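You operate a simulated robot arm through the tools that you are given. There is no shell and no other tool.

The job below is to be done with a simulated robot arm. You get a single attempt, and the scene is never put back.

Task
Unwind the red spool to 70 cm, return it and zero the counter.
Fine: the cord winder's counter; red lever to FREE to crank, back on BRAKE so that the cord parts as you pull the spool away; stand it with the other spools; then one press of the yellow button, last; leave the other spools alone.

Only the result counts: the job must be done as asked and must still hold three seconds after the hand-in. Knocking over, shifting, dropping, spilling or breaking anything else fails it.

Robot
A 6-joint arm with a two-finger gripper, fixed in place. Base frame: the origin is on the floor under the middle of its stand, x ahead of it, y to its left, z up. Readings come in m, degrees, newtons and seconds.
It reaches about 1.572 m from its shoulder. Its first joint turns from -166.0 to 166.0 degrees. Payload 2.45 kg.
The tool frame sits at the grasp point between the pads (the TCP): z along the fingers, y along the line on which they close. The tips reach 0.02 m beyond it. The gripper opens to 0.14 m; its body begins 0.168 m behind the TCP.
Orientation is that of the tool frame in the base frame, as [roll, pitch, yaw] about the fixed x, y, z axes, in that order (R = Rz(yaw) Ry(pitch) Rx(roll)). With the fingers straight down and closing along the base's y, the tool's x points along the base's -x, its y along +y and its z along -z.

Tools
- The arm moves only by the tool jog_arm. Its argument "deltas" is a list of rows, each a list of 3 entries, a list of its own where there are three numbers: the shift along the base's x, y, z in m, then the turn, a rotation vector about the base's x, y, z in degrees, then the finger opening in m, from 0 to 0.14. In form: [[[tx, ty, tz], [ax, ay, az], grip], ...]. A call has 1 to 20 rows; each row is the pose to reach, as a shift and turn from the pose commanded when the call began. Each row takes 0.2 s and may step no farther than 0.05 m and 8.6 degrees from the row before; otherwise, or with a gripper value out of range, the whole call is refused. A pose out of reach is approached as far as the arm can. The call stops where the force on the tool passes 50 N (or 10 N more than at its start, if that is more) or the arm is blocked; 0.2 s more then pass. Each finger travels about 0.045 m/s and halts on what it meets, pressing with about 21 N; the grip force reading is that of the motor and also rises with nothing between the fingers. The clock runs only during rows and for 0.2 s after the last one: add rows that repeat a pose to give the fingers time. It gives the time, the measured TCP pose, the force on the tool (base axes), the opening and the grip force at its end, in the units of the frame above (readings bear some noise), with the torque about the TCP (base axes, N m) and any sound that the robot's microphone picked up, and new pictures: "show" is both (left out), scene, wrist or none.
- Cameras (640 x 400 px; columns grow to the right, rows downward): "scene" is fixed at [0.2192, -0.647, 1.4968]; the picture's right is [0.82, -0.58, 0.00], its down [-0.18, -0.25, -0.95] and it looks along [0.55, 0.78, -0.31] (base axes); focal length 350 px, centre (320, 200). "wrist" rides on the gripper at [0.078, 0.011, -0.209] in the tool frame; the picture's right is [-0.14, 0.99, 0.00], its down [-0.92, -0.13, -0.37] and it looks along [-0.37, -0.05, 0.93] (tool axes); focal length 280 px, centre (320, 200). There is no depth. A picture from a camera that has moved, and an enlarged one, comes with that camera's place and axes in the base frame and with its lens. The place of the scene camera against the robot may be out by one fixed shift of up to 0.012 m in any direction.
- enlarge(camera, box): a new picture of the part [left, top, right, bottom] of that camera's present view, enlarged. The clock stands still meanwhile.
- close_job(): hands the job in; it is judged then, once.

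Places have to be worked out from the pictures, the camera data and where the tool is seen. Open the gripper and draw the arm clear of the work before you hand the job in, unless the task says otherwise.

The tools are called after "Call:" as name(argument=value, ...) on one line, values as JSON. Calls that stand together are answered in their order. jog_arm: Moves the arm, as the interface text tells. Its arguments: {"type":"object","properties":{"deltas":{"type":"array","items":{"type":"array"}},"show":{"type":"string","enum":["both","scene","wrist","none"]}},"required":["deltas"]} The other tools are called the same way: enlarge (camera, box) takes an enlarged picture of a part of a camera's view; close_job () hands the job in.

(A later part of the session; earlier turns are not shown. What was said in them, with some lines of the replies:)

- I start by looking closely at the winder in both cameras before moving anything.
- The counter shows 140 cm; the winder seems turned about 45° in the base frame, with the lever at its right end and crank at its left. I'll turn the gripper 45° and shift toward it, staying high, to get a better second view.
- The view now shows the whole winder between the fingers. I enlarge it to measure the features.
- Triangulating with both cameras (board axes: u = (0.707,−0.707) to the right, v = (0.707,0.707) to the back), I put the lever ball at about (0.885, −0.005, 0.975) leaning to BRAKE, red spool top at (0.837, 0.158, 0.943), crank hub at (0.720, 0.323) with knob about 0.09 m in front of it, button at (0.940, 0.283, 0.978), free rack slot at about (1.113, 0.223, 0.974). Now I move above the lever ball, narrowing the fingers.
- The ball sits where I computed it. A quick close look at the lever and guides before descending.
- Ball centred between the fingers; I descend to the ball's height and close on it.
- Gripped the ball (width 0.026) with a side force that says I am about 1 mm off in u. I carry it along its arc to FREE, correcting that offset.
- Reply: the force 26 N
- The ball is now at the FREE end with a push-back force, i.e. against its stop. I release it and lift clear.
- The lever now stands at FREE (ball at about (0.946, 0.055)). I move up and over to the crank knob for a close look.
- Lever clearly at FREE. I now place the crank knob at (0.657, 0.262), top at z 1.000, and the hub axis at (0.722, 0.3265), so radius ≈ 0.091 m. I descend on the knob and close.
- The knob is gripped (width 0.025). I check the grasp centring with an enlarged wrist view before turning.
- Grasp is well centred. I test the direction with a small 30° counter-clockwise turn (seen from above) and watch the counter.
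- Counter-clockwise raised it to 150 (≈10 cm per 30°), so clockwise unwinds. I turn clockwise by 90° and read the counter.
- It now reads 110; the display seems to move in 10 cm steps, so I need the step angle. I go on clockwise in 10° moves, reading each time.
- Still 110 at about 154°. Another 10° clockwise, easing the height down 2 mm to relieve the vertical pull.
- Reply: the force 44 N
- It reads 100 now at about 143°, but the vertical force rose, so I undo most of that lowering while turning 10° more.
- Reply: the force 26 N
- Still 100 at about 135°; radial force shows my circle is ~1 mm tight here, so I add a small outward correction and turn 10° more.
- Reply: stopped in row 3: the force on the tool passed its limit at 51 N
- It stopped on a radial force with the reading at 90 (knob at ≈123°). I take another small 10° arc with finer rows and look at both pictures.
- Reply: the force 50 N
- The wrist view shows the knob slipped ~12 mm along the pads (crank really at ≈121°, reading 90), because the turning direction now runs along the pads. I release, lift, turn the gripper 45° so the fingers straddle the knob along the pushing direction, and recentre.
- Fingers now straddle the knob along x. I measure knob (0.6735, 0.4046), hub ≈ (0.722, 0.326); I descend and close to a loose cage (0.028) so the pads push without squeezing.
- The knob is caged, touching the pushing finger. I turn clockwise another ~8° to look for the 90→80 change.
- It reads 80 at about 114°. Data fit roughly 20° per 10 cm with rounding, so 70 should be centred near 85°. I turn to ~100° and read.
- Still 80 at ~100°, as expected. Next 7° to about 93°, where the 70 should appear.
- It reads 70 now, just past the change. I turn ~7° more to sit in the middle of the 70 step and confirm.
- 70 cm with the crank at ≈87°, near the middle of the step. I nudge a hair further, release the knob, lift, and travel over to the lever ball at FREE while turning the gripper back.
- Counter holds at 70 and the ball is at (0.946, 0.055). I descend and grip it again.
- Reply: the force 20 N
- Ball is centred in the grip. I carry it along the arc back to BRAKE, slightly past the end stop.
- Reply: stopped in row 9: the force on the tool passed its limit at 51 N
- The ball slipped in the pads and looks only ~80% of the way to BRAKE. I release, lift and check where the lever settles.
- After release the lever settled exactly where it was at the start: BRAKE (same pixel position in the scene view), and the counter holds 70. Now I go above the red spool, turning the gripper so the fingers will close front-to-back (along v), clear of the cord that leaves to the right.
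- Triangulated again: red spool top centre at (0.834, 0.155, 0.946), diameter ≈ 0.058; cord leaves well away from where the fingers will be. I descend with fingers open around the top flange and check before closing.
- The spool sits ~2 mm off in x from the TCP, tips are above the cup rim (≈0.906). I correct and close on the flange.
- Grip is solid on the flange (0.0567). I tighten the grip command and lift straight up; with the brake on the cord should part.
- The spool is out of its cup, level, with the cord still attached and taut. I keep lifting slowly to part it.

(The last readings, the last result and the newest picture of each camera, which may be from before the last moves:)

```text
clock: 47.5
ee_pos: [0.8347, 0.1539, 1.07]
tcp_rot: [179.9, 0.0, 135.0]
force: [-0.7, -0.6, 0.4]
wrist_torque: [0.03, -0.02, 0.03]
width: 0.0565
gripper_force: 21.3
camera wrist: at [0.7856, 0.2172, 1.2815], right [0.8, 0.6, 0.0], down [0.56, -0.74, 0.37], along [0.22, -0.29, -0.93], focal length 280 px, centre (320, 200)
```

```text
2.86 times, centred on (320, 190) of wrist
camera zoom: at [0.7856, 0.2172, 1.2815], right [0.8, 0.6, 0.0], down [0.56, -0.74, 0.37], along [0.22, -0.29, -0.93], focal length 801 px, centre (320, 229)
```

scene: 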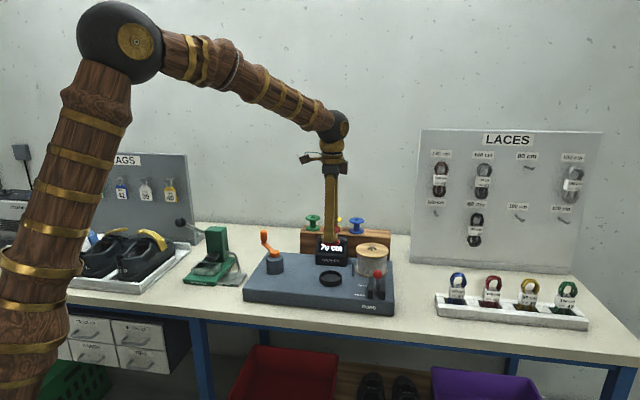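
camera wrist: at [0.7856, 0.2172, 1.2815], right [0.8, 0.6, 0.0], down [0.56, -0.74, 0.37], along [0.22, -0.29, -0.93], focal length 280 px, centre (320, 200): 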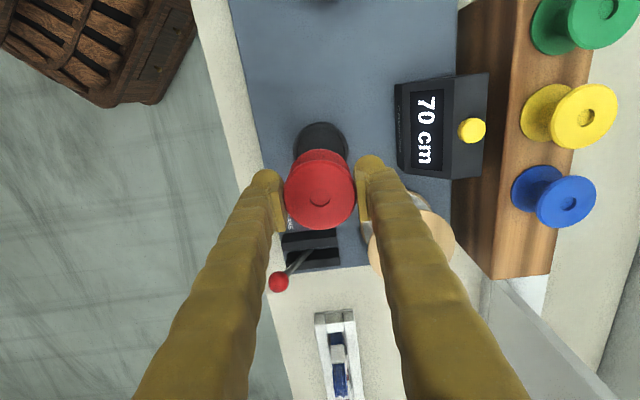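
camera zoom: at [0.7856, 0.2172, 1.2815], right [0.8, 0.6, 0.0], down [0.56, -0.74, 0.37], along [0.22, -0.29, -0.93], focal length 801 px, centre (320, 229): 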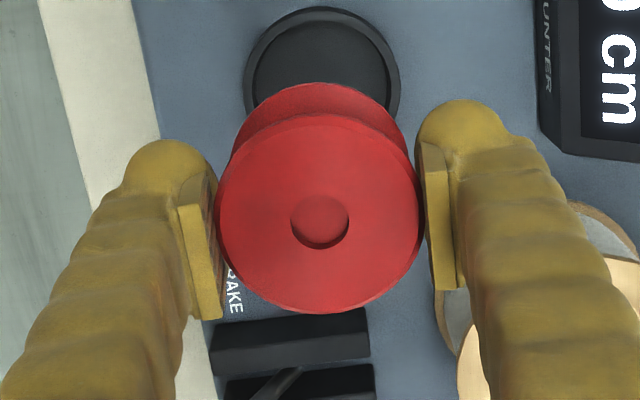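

The cord has parted, the spool hangs level, and the counter still reads 70. I raise a little and carry it toward the fourth slot on the rack, right of the blue spool, near (1.114, 0.223).

Call:
jog_arm(deltas=[[[0, 0, 0.015], [0, 0, 0], 0.03], [[0.01, 0.0025, 0.03], [0, 0, 0], 0.03], [[0.035, 0.0086, 0.035], [0, 0, 0], 0.03], [[0.065, 0.016, 0.035], [0, 0, 0], 0.03], [[0.097, 0.0239, 0.035], [0, 0, 0], 0.03], [[0.13, 0.0321, 0.035], [0, 0, 0], 0.03], [[0.163, 0.0402, 0.035], [0, 0, 0], 0.03], [[0.196, 0.0483, 0.035], [0, 0, 0], 0.03], [[0.228, 0.0562, 0.035], [0, 0, 0], 0.03], [[0.257, 0.0634, 0.035], [0, 0, 0], 0.03], [[0.273, 0.0673, 0.035], [0, 0, 0], 0.03], [[0.279, 0.0688, 0.035], [0, 0, 0], 0.03], [[0.279, 0.0688, 0.035], [0, 0, 0], 0.03]])

Call:
enlarge(camera="wrist", box=[220, 40, 420, 240])

Call:
enlarge(camera="scene", box=[290, 180, 400, 270])

```text
clock: 50.3
ee_pos: [1.1149, 0.2232, 1.1082]
tcp_rot: [179.9, 0.0, 135.0]
force: [0.2, -0.3, -0.6]
wrist_torque: [-0.03, 0.01, 0.03]
width: 0.0564
gripper_force: 21.0
camera wrist: at [1.0673, 0.2861, 1.3173], right [0.8, 0.6, 0.0], down [0.56, -0.74, 0.37], along [0.22, -0.29, -0.93], focal length 280 px, centre (320, 200)
```

scene: 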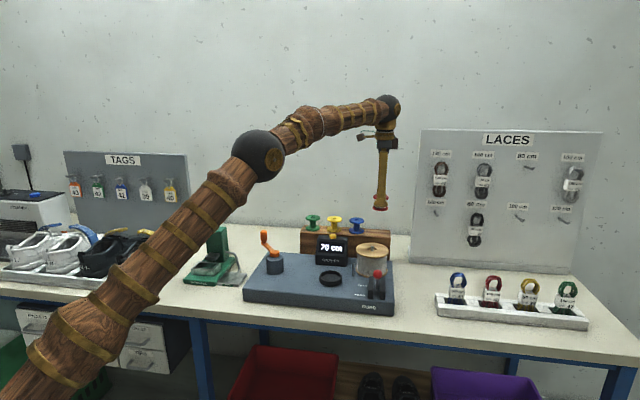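
wrist: 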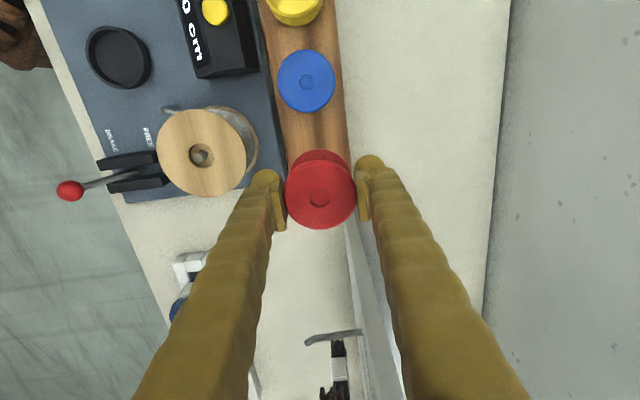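

```text
2.00 times, centred on (320, 140) of wrist
camera zoom: at [1.0673, 0.2861, 1.3173], right [0.8, 0.6, 0.0], down [0.56, -0.74, 0.37], along [0.22, -0.29, -0.93], focal length 561 px, centre (320, 320)
```

zoom: 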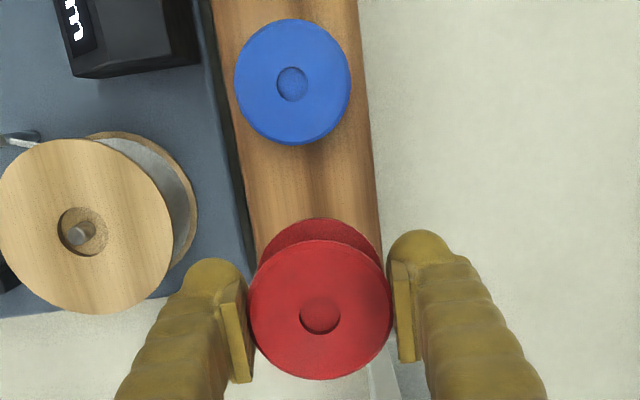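

```text
4.44 times, centred on (345, 225) of scene
camera zoom: at [0.2192, -0.647, 1.4968], right [0.82, -0.58, 0.0], down [-0.18, -0.25, -0.95], along [0.55, 0.78, -0.31], focal length 1557 px, centre (209, 89)
```

zoom: 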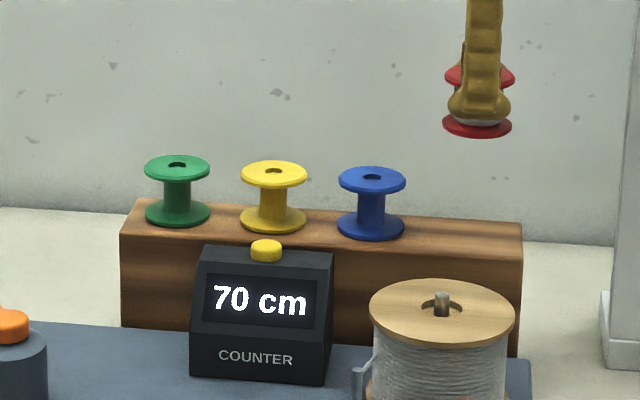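

Held spool is at about (1.115, 0.2225) right over the slot, blue neighbour at (1.053, 0.282), 0.085 m spacing matching the others. I lower it to just above the rack top.

Call:
jog_arm(deltas=[[[-0.0013, 0.0002, -0.02], [0, 0, 0], 0.03], [[-0.0013, 0.0002, -0.04], [0, 0, 0], 0.03], [[-0.0013, 0.0002, -0.06], [0, 0, 0], 0.03], [[-0.0013, 0.0002, -0.075], [0, 0, 0], 0.03], [[-0.0013, 0.0002, -0.083], [0, 0, 0], 0.03], [[-0.0013, 0.0002, -0.083], [0, 0, 0], 0.03]])

Call:
enlarge(camera="scene", box=[330, 200, 400, 250])

Call:
enlarge(camera="wrist", box=[220, 20, 420, 240])

```text
clock: 51.7
ee_pos: [1.1124, 0.2244, 1.0233]
tcp_rot: [179.9, 0.0, 135.0]
force: [0.5, -0.1, -1.2]
wrist_torque: [-0.04, -0.01, 0.02]
width: 0.0561
gripper_force: 20.7
camera wrist: at [1.0641, 0.2863, 1.2339], right [0.8, 0.6, 0.0], down [0.56, -0.74, 0.37], along [0.22, -0.29, -0.93], focal length 280 px, centre (320, 200)
```

scene: 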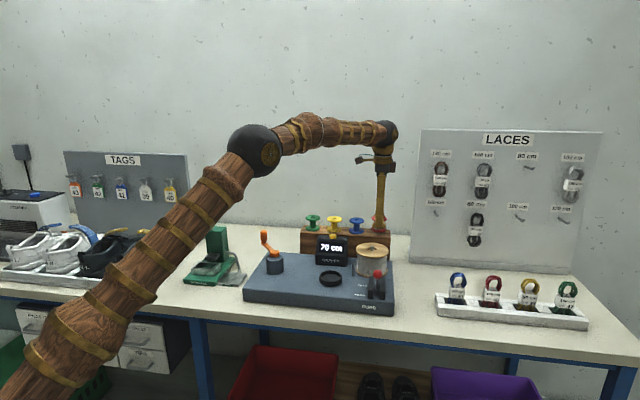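
wrist: 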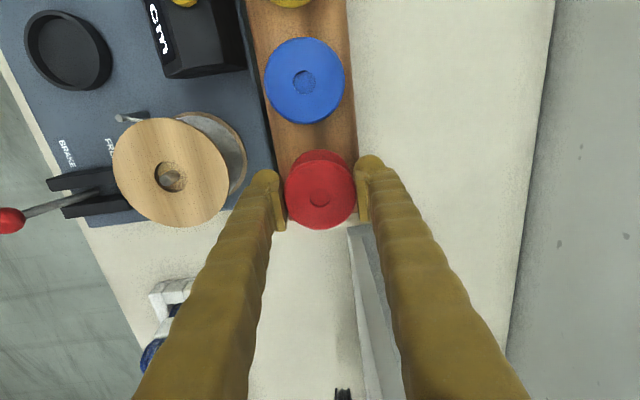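

```text
8.00 times, centred on (365, 225) of scene
camera zoom: at [0.2192, -0.647, 1.4968], right [0.82, -0.58, 0.0], down [-0.18, -0.25, -0.95], along [0.55, 0.78, -0.31], focal length 2803 px, centre (-40, 0)
```

zoom: 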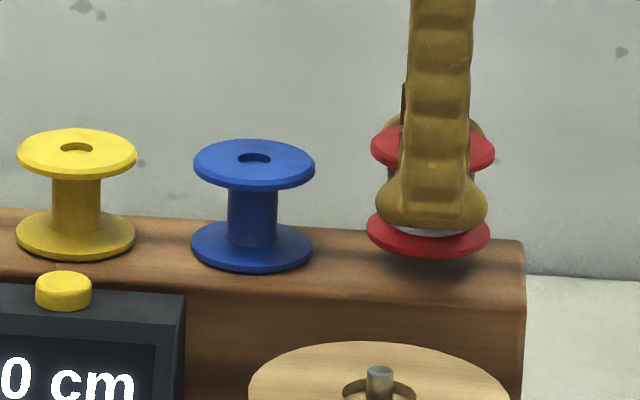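

```text
1.82 times, centred on (320, 130) of wrist
camera zoom: at [1.0641, 0.2863, 1.2339], right [0.8, 0.6, 0.0], down [0.56, -0.74, 0.37], along [0.22, -0.29, -0.93], focal length 510 px, centre (320, 327)
```

zoom: 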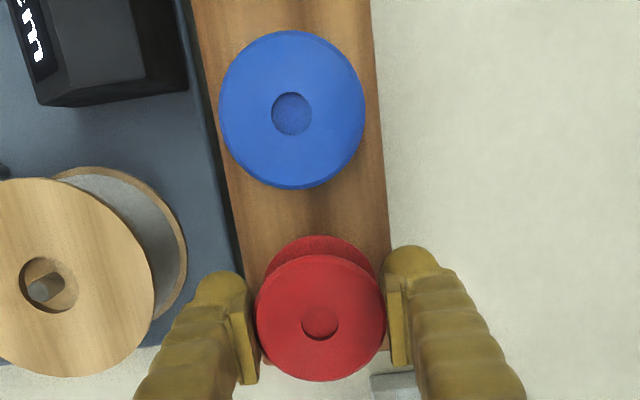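

The red spool lines up in even spacing with the others in the scene view and hangs about 11–13 mm above its resting height. I lower in small steps, watching force for contact.

Call:
jog_arm(deltas=[[[0, 0, -0.003], [0, 0, 0], 0.03], [[0, 0, -0.006], [0, 0, 0], 0.03], [[0, 0, -0.008], [0, 0, 0], 0.03], [[0, 0, -0.0095], [0, 0, 0], 0.03], [[0, 0, -0.0095], [0, 0, 0], 0.03]], show="none")

Call:
enlarge(camera="scene", box=[330, 200, 400, 250])

```text
clock: 52.9
ee_pos: [1.1125, 0.2245, 1.0144]
tcp_rot: [179.9, 0.0, 135.0]
force: [-0.4, 0.6, -0.7]
wrist_torque: [-0.02, 0.0, 0.01]
width: 0.0563
gripper_force: 21.1
```

```text
8.00 times, centred on (365, 225) of scene
camera zoom: at [0.2192, -0.647, 1.4968], right [0.82, -0.58, 0.0], down [-0.18, -0.25, -0.95], along [0.55, 0.78, -0.31], focal length 2803 px, centre (-40, 0)
```

zoom: 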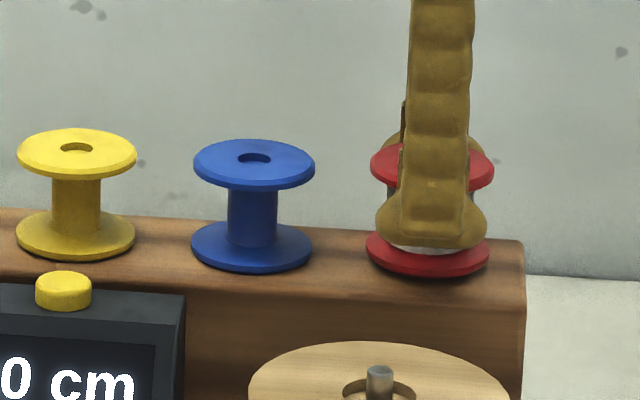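

About 3 mm to go by the picture. I lower 2 mm and check force.

Call:
jog_arm(deltas=[[[0, 0, -0.001], [0, 0, 0], 0.03], [[0, 0, -0.002], [0, 0, 0], 0.03]], show="none")

Call:
enlarge(camera="scene", box=[350, 210, 400, 250])

```text
clock: 53.5
ee_pos: [1.1134, 0.223, 1.0128]
tcp_rot: [179.9, 0.1, 134.9]
force: [0.4, 0.6, -0.7]
wrist_torque: [-0.01, 0.01, 0.04]
width: 0.0562
gripper_force: 21.1
```

```text
10.00 times, centred on (375, 230) of scene
camera zoom: at [0.2192, -0.647, 1.4968], right [0.82, -0.58, 0.0], down [-0.18, -0.25, -0.95], along [0.55, 0.78, -0.31], focal length 3504 px, centre (-230, -100)
```

zoom: 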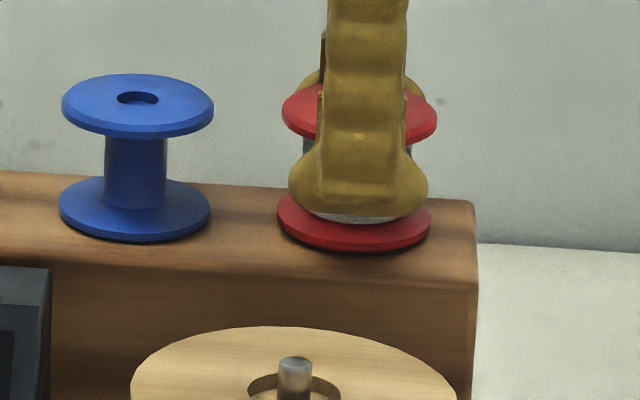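

Still free; about 1.5 mm remains. Lowering another 2 mm in fine steps.

Call:
jog_arm(deltas=[[[0, 0, -0.0007], [0, 0, 0], 0.03], [[0, 0, -0.0013], [0, 0, 0], 0.03], [[0, 0, -0.0018], [0, 0, 0], 0.03]], show="none")

Call:
enlarge(camera="scene", box=[350, 210, 400, 250])

```text
clock: 54.3
ee_pos: [1.1122, 0.2241, 1.01]
tcp_rot: [179.9, 0.0, 135.1]
force: [0.2, 0.4, 0.2]
wrist_torque: [0.0, 0.02, -0.02]
width: 0.0562
gripper_force: 21.2
```

```text
10.00 times, centred on (375, 230) of scene
camera zoom: at [0.2192, -0.647, 1.4968], right [0.82, -0.58, 0.0], down [-0.18, -0.25, -0.95], along [0.55, 0.78, -0.31], focal length 3504 px, centre (-230, -100)
```

zoom: 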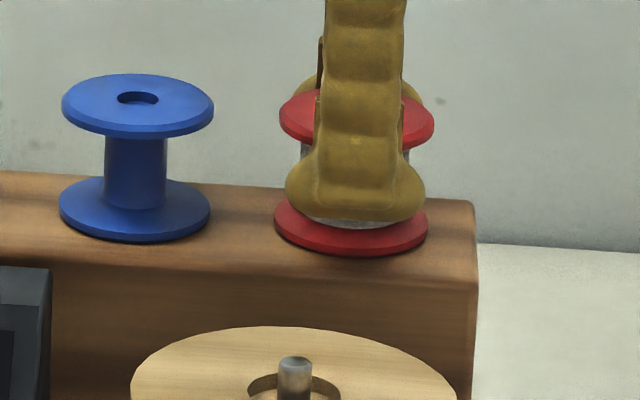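

Nearly touching: the vertical force changed by about +0.9 N. One more small step to confirm contact.

Call:
jog_arm(deltas=[[[0, 0, -0.0006], [0, 0, 0], 0.03], [[0, 0, -0.001], [0, 0, 0], 0.03]], show="none")

Call:
enlarge(camera="scene", box=[350, 210, 400, 250])

```text
clock: 54.9
ee_pos: [1.1119, 0.2248, 1.0103]
tcp_rot: [179.7, -0.1, 135.0]
force: [4.7, -0.9, 8.6]
wrist_torque: [-0.06, 0.02, 0.04]
width: 0.0565
gripper_force: 21.2
```

```text
10.00 times, centred on (375, 230) of scene
camera zoom: at [0.2192, -0.647, 1.4968], right [0.82, -0.58, 0.0], down [-0.18, -0.25, -0.95], along [0.55, 0.78, -0.31], focal length 3504 px, centre (-230, -100)
```

zoom: 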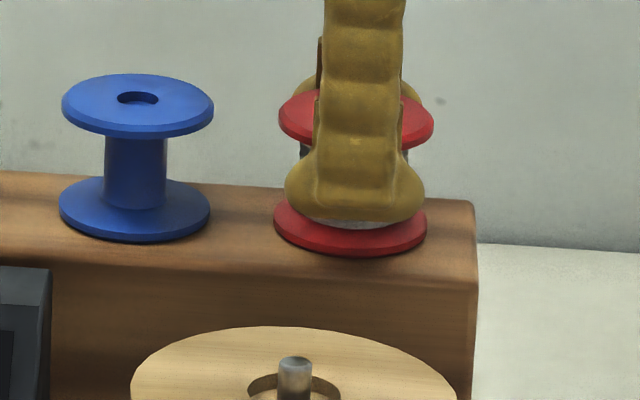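

Contact confirmed (8.6 N upward). I open the fingers gently and then rise straight up.

Call:
jog_arm(deltas=[[[0, 0, 0.0003], [0, 0, 0], 0.06], [[0, 0, 0.0003], [0, 0, 0], 0.066], [[0, 0, 0.0003], [0, 0, 0], 0.075], [[0, 0, 0.0003], [0, 0, 0], 0.085], [[0, 0, 0.0003], [0, 0, 0], 0.085], [[0, 0, 0.0003], [0, 0, 0], 0.085]])

Call:
enlarge(camera="wrist", box=[220, 20, 420, 240])

Call:
enlarge(camera="scene", box=[330, 200, 400, 250])

```text
clock: 56.3
ee_pos: [1.112, 0.2227, 1.0102]
tcp_rot: [179.9, -0.1, 135.0]
force: [0.3, -0.1, -0.5]
wrist_torque: [0.01, -0.02, 0.0]
width: 0.085
gripper_force: 0.1
camera wrist: at [1.0632, 0.2865, 1.2198], right [0.8, 0.6, 0.0], down [0.56, -0.74, 0.37], along [0.22, -0.29, -0.93], focal length 280 px, centre (320, 200)
```

scene: 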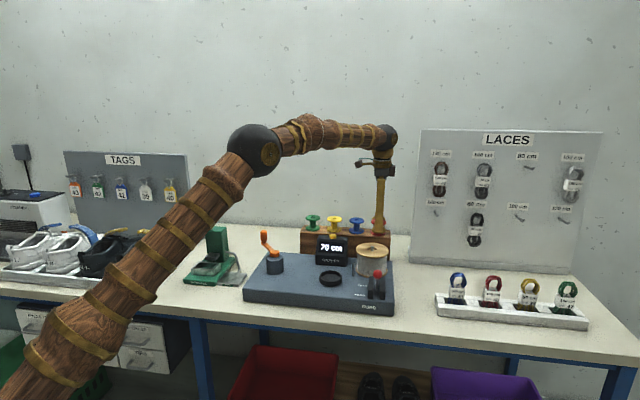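
wrist: 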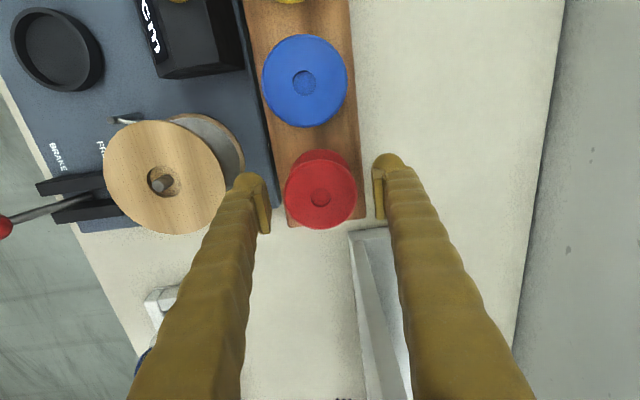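

```text
1.82 times, centred on (320, 130) of wrist
camera zoom: at [1.0632, 0.2865, 1.2198], right [0.8, 0.6, 0.0], down [0.56, -0.74, 0.37], along [0.22, -0.29, -0.93], focal length 510 px, centre (320, 327)
```

zoom: 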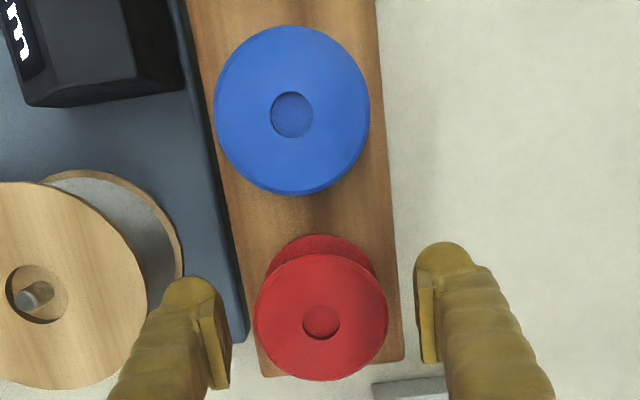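

```text
8.00 times, centred on (365, 225) of scene
camera zoom: at [0.2192, -0.647, 1.4968], right [0.82, -0.58, 0.0], down [-0.18, -0.25, -0.95], along [0.55, 0.78, -0.31], focal length 2803 px, centre (-40, 0)
```

zoom: 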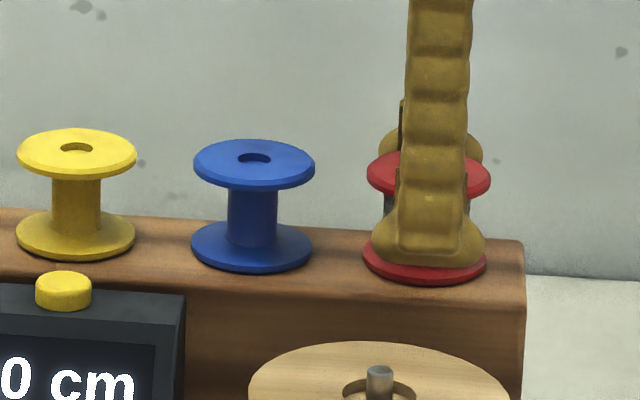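

The red spool stands upright in line on the rack, fingers clear on both sides. I rise straight up.

Call:
jog_arm(deltas=[[[0, 0, 0.015], [0, 0, 0], 0.085], [[0, 0, 0.035], [0, 0, 0], 0.085], [[0, 0, 0.065], [0, 0, 0], 0.085], [[0, 0, 0.1], [0, 0, 0], 0.085], [[0, 0, 0.13], [0, 0, 0], 0.085], [[0, 0, 0.13], [0, 0, 0], 0.085]])

Call:
enlarge(camera="scene", box=[290, 200, 400, 290])

Call:
enlarge(camera="wrist", box=[160, 0, 420, 200])

```text
clock: 57.7
ee_pos: [1.1114, 0.2227, 1.142]
tcp_rot: [179.9, -0.1, 135.0]
force: [0.2, 1.4, -0.3]
wrist_torque: [-0.02, 0.0, -0.01]
width: 0.0848
gripper_force: 0.0
camera wrist: at [1.0639, 0.2854, 1.3517], right [0.8, 0.6, 0.0], down [0.56, -0.74, 0.37], along [0.22, -0.29, -0.93], focal length 280 px, centre (320, 200)
```

scene: 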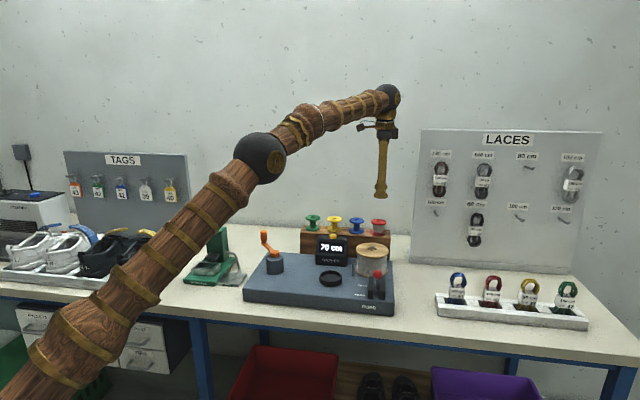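
wrist: 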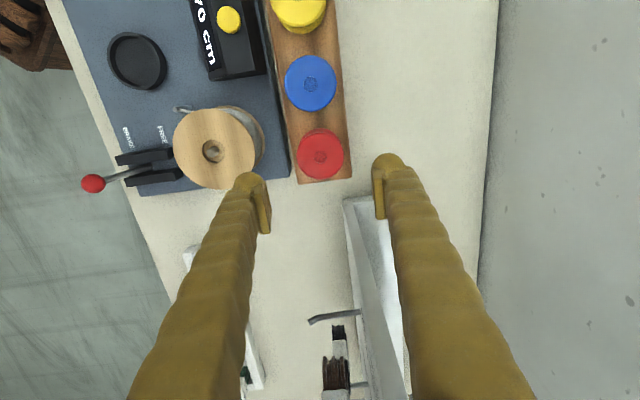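

```text
4.44 times, centred on (345, 245) of scene
camera zoom: at [0.2192, -0.647, 1.4968], right [0.82, -0.58, 0.0], down [-0.18, -0.25, -0.95], along [0.55, 0.78, -0.31], focal length 1557 px, centre (209, 0)
```

zoom: 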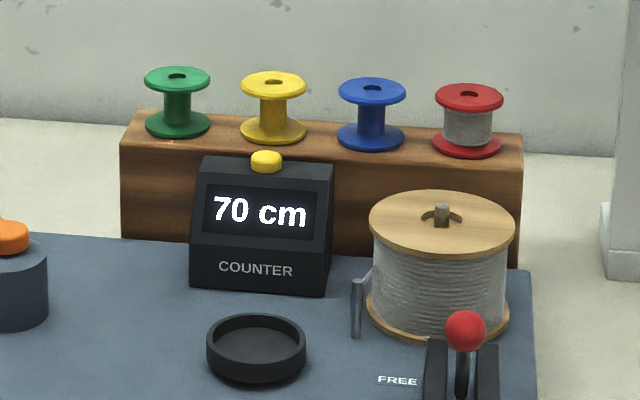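

```text
2.00 times, centred on (290, 100) of wrist
camera zoom: at [1.0639, 0.2854, 1.3517], right [0.8, 0.6, 0.0], down [0.56, -0.74, 0.37], along [0.22, -0.29, -0.93], focal length 561 px, centre (380, 400)
```

zoom: 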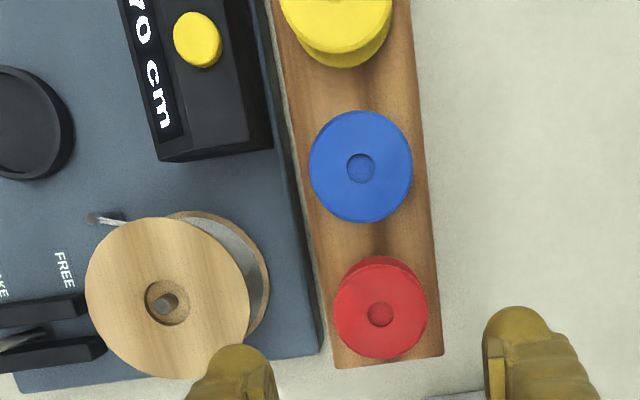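

All four spools stand evenly on the rack, lever on BRAKE, counter 70. Last is the button: I close the fingers, turn them so they close along u (slim in v, clear of the yellow spool), and move above the button at about (0.939, 0.282).

Call:
jog_arm(deltas=[[[-0.01, 0.003, 0], [0, 0, 8.2], 0.06], [[-0.026, 0.009, 0], [0, 0, 16.4], 0.04], [[-0.042, 0.0145, 0], [0, 0, 24.6], 0.02], [[-0.058, 0.02, 0], [0, 0, 32.8], 0.0], [[-0.074, 0.0255, 0], [0, 0, 41], 0.0], [[-0.09, 0.031, 0], [0, 0, 49.2], 0.0], [[-0.107, 0.0368, -0.005], [0, 0, 57.4], 0.0], [[-0.123, 0.0424, -0.015], [0, 0, 65.6], 0.0], [[-0.14, 0.0482, -0.03], [0, 0, 73.8], 0.0], [[-0.157, 0.054, -0.045], [0, 0, 82], 0.0], [[-0.1724, 0.0593, -0.06], [0, 0, 90], 0.0], [[-0.1724, 0.0593, -0.075], [0, 0, 90], 0.0], [[-0.1724, 0.0593, -0.075], [0, 0, 90], 0.0]])

Call:
enlarge(camera="wrist", box=[220, 100, 420, 300])

Call:
enlarge(camera="scene", box=[290, 190, 400, 280])

```text
clock: 60.5
ee_pos: [0.9397, 0.2826, 1.0664]
tcp_rot: [179.9, 0.0, -135.0]
force: [-0.6, 0.5, 0.1]
wrist_torque: [0.02, 0.02, 0.02]
width: 0.0
gripper_force: 20.6
camera wrist: at [0.8769, 0.235, 1.2757], right [-0.6, 0.8, 0.0], down [0.74, 0.56, 0.37], along [0.29, 0.22, -0.93], focal length 280 px, centre (320, 200)
```

scene: 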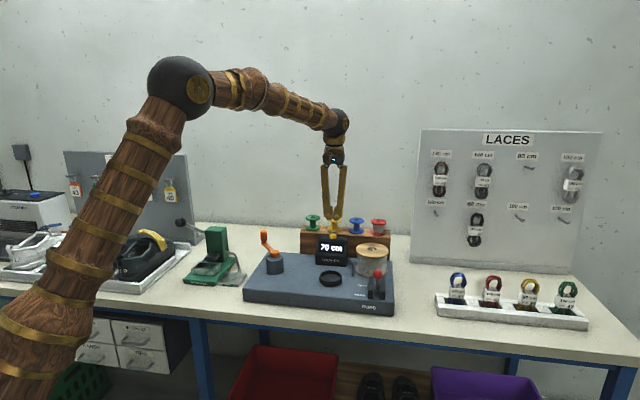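
wrist: 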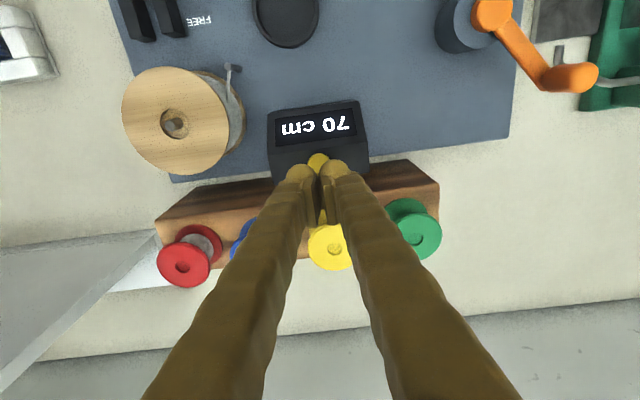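

```text
2.00 times, centred on (320, 200) of wrist
camera zoom: at [0.8769, 0.235, 1.2757], right [-0.6, 0.8, 0.0], down [0.74, 0.56, 0.37], along [0.29, 0.22, -0.93], focal length 561 px, centre (320, 200)
```

zoom: 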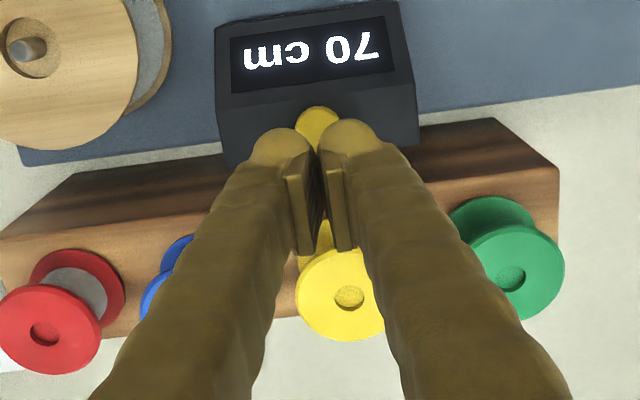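

```text
4.44 times, centred on (345, 235) of scene
camera zoom: at [0.2192, -0.647, 1.4968], right [0.82, -0.58, 0.0], down [-0.18, -0.25, -0.95], along [0.55, 0.78, -0.31], focal length 1557 px, centre (209, 44)
```

zoom: 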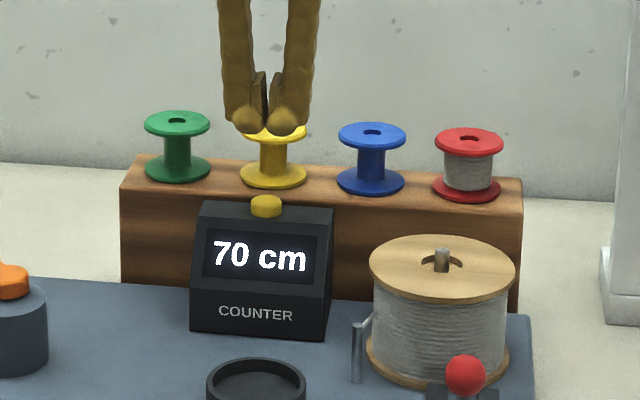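

The closed tips are nearly over the button; my averaged estimate puts the button at (0.9387, 0.281), so I shift ~2 mm and lower to about 15 mm above it.

Call:
jog_arm(deltas=[[[-0.001, -0.0015, -0.02], [0, 0, 0], 0.0], [[-0.001, -0.0015, -0.04], [0, 0, 0], 0.0], [[-0.001, -0.0015, -0.051], [0, 0, 0], 0.0], [[-0.001, -0.0015, -0.051], [0, 0, 0], 0.0]])

Call:
enlarge(camera="wrist", box=[220, 100, 420, 260])

Call:
enlarge(camera="scene", box=[300, 210, 370, 270])

```text
clock: 61.5
ee_pos: [0.9387, 0.2813, 1.0123]
tcp_rot: [179.9, -0.1, -135.0]
force: [0.3, 0.2, 0.0]
wrist_torque: [0.01, 0.0, -0.01]
width: 0.0001
gripper_force: 20.7
camera wrist: at [0.8751, 0.2339, 1.2222], right [-0.6, 0.8, 0.0], down [0.74, 0.56, 0.37], along [0.29, 0.22, -0.93], focal length 280 px, centre (320, 200)
```

scene: 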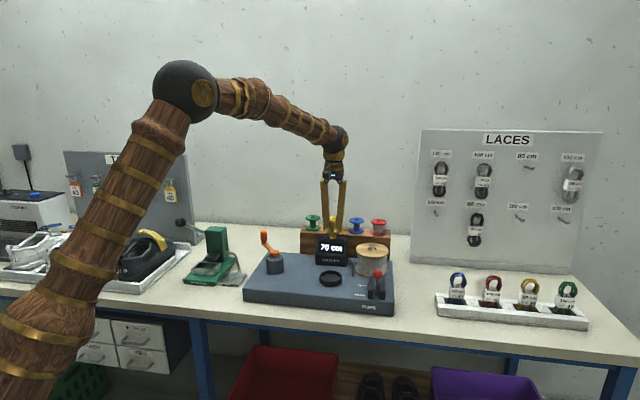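
wrist: 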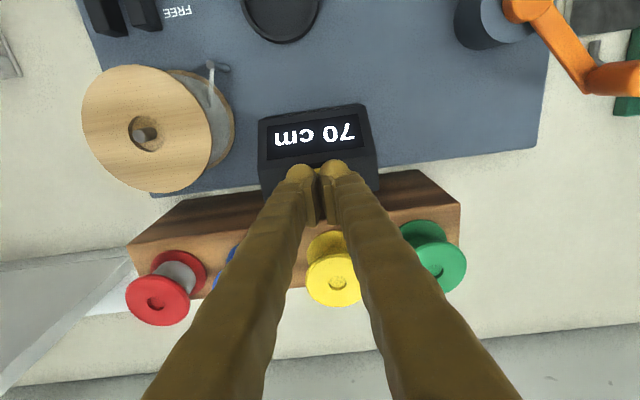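

```text
2.50 times, centred on (320, 180) of wrist
camera zoom: at [0.8751, 0.2339, 1.2222], right [-0.6, 0.8, 0.0], down [0.74, 0.56, 0.37], along [0.29, 0.22, -0.93], focal length 701 px, centre (320, 250)
```

zoom: 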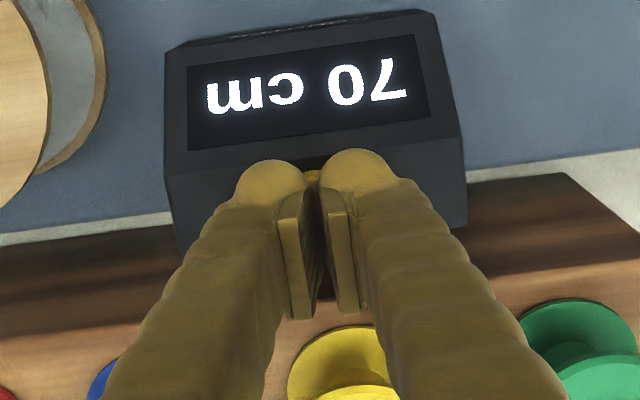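

```text
6.67 times, centred on (335, 240) of scene
camera zoom: at [0.2192, -0.647, 1.4968], right [0.82, -0.58, 0.0], down [-0.18, -0.25, -0.95], along [0.55, 0.78, -0.31], focal length 2336 px, centre (220, -67)
```

zoom: 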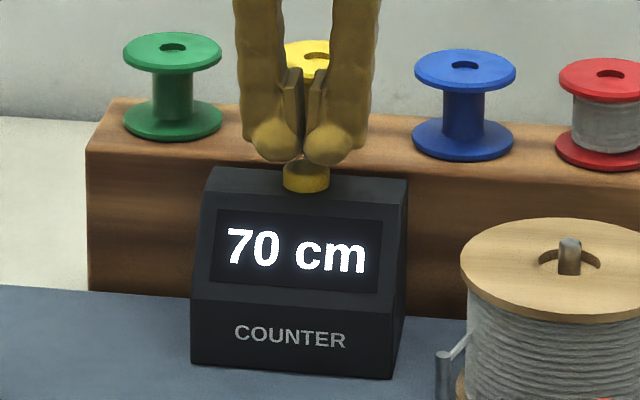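

The tips are aligned right over the button, roughly 5–10 mm above. I press down slowly and watch force and counter.

Call:
jog_arm(deltas=[[[0, 0, -0.003], [0, 0, 0], 0.0], [[0, 0, -0.006], [0, 0, 0], 0.0], [[0, 0, -0.008], [0, 0, 0], 0.0], [[0, 0, -0.01], [0, 0, 0], 0.0]], show="none")

Call:
enlarge(camera="scene", box=[300, 210, 370, 270])

```text
clock: 62.5
ee_pos: [0.9397, 0.2806, 1.0039]
tcp_rot: [179.9, 0.0, -135.0]
force: [-0.3, -0.1, 0.8]
wrist_torque: [0.0, 0.02, -0.02]
width: 0.0002
gripper_force: 29.0
```

```text
6.67 times, centred on (335, 240) of scene
camera zoom: at [0.2192, -0.647, 1.4968], right [0.82, -0.58, 0.0], down [-0.18, -0.25, -0.95], along [0.55, 0.78, -0.31], focal length 2336 px, centre (220, -67)
```

zoom: 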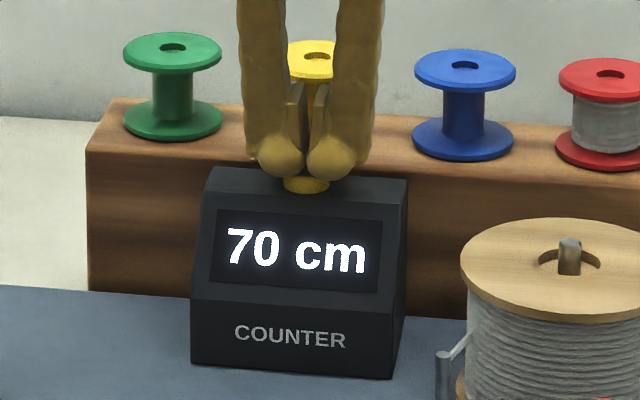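

Barely any force yet; I go down 3 mm more.

Call:
jog_arm(deltas=[[[0, 0, -0.0015], [0, 0, 0], 0.0], [[0, 0, -0.003], [0, 0, 0], 0.0]], show="none")

Call:
enlarge(camera="scene", box=[300, 210, 370, 270])

```text
clock: 63.1
ee_pos: [0.9386, 0.2796, 1.0011]
tcp_rot: [179.8, 0.0, -135.0]
force: [-0.2, 1.2, 1.1]
wrist_torque: [0.01, 0.02, -0.02]
width: 0.0061
gripper_force: 29.0
heard: click
```

```text
6.67 times, centred on (335, 240) of scene
camera zoom: at [0.2192, -0.647, 1.4968], right [0.82, -0.58, 0.0], down [-0.18, -0.25, -0.95], along [0.55, 0.78, -0.31], focal length 2336 px, centre (220, -67)
```

zoom: 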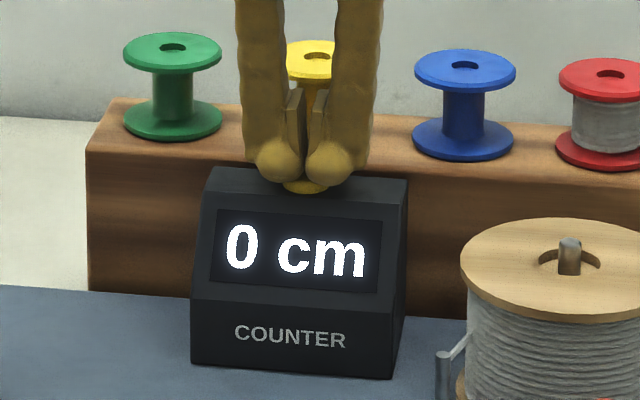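

Click heard and the counter shows 0 cm. I lift straight off once.

Call:
jog_arm(deltas=[[[0, 0, 0.015], [0, 0, 0], 0.005], [[0, 0, 0.05], [0, 0, 0], 0.005], [[0, 0, 0.09], [0, 0, 0], 0.005], [[0, 0, 0.13], [0, 0, 0], 0.03], [[-0.03, -0.03, 0.15], [0, 0, 0], 0.06], [[-0.06, -0.06, 0.17], [0, 0, 0], 0.08], [[-0.09, -0.09, 0.19], [0, 0, 0], 0.1], [[-0.12, -0.12, 0.21], [0, 0, 0], 0.1], [[-0.15, -0.15, 0.22], [0, 0, 0], 0.1], [[-0.18, -0.18, 0.22], [0, 0, 0], 0.1], [[-0.21, -0.21, 0.22], [0, 0, 0], 0.1], [[-0.21, -0.21, 0.22], [0, 0, 0], 0.1]])

Call:
enlarge(camera="scene", box=[230, 200, 410, 320])

Call:
enlarge(camera="scene", box=[300, 200, 400, 260])

```text
clock: 65.7
ee_pos: [0.7285, 0.0717, 1.222]
tcp_rot: [179.9, 0.1, -135.1]
force: [-0.6, -0.4, 1.3]
wrist_torque: [0.01, 0.01, 0.01]
width: 0.0998
gripper_force: 0.1
camera wrist: at [0.6656, 0.0243, 1.4308], right [-0.6, 0.8, 0.0], down [0.74, 0.56, 0.37], along [0.29, 0.22, -0.93], focal length 280 px, centre (320, 200)
```

scene: 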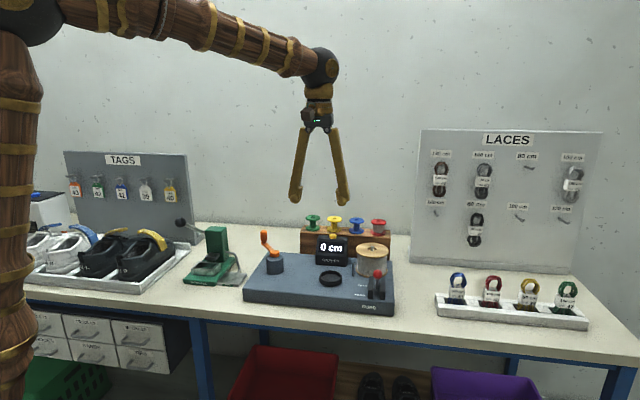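
wrist: 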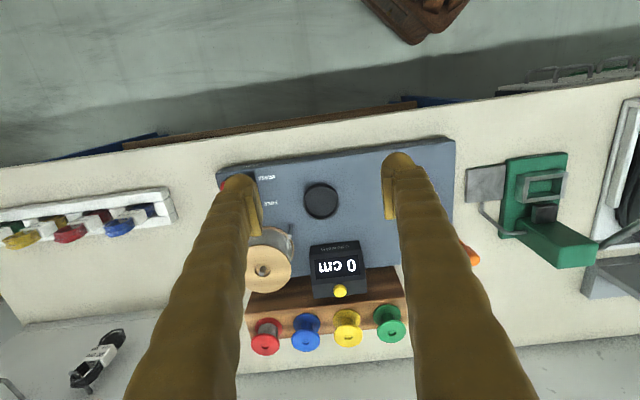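

```text
3.33 times, centred on (320, 260) of scene
camera zoom: at [0.2192, -0.647, 1.4968], right [0.82, -0.58, 0.0], down [-0.18, -0.25, -0.95], along [0.55, 0.78, -0.31], focal length 1168 px, centre (320, 0)
```

zoom: 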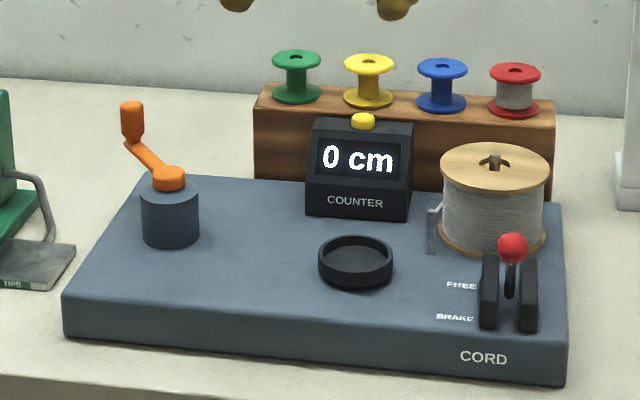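

```text
6.40 times, centred on (350, 230) of scene
camera zoom: at [0.2192, -0.647, 1.4968], right [0.82, -0.58, 0.0], down [-0.18, -0.25, -0.95], along [0.55, 0.78, -0.31], focal length 2243 px, centre (128, 8)
```

zoom: 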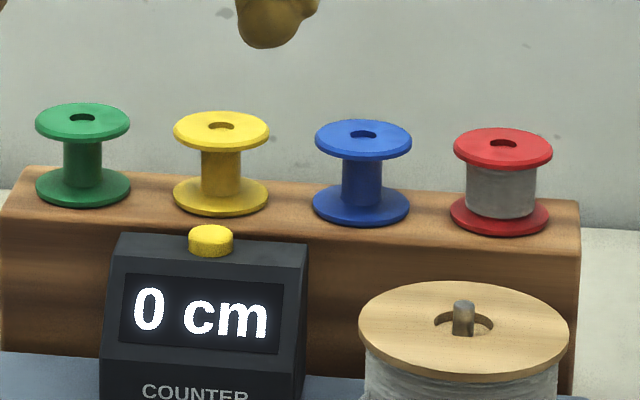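

Everything is in its final state: counter 0 cm after a single click, lever on BRAKE, red spool upright in line with the untouched green, yellow and blue ones, gripper open and clear. I hand the job in.

Call:
close_job()

```text
The job is handed in.
```

The red spool was unwound to 70 cm and now stands on the rack with the other spools. The counter reads 0 cm. I've handed the job in, but no verdict came back.

- **Unwinding:** with the lever on FREE, I cranked the counter from 140 down to 70 cm. A test turn in the wrong direction first raised it to 150. The counter moves in 10 cm steps, and I stopped near the middle of the 70 step.
- **Brake and cord:** I put the lever back on BRAKE and lifted the spool straight up; the cord parted on the way.
- **Spool:** it stands upright in the fourth place, right of the blue one and evenly spaced. I did not touch the green, yellow and blue spools.
- **Button:** I pressed it last. I heard one click, the counter went from 70 to 0, and I lifted straight off.

The gripper is open and the arm is clear of the bench.
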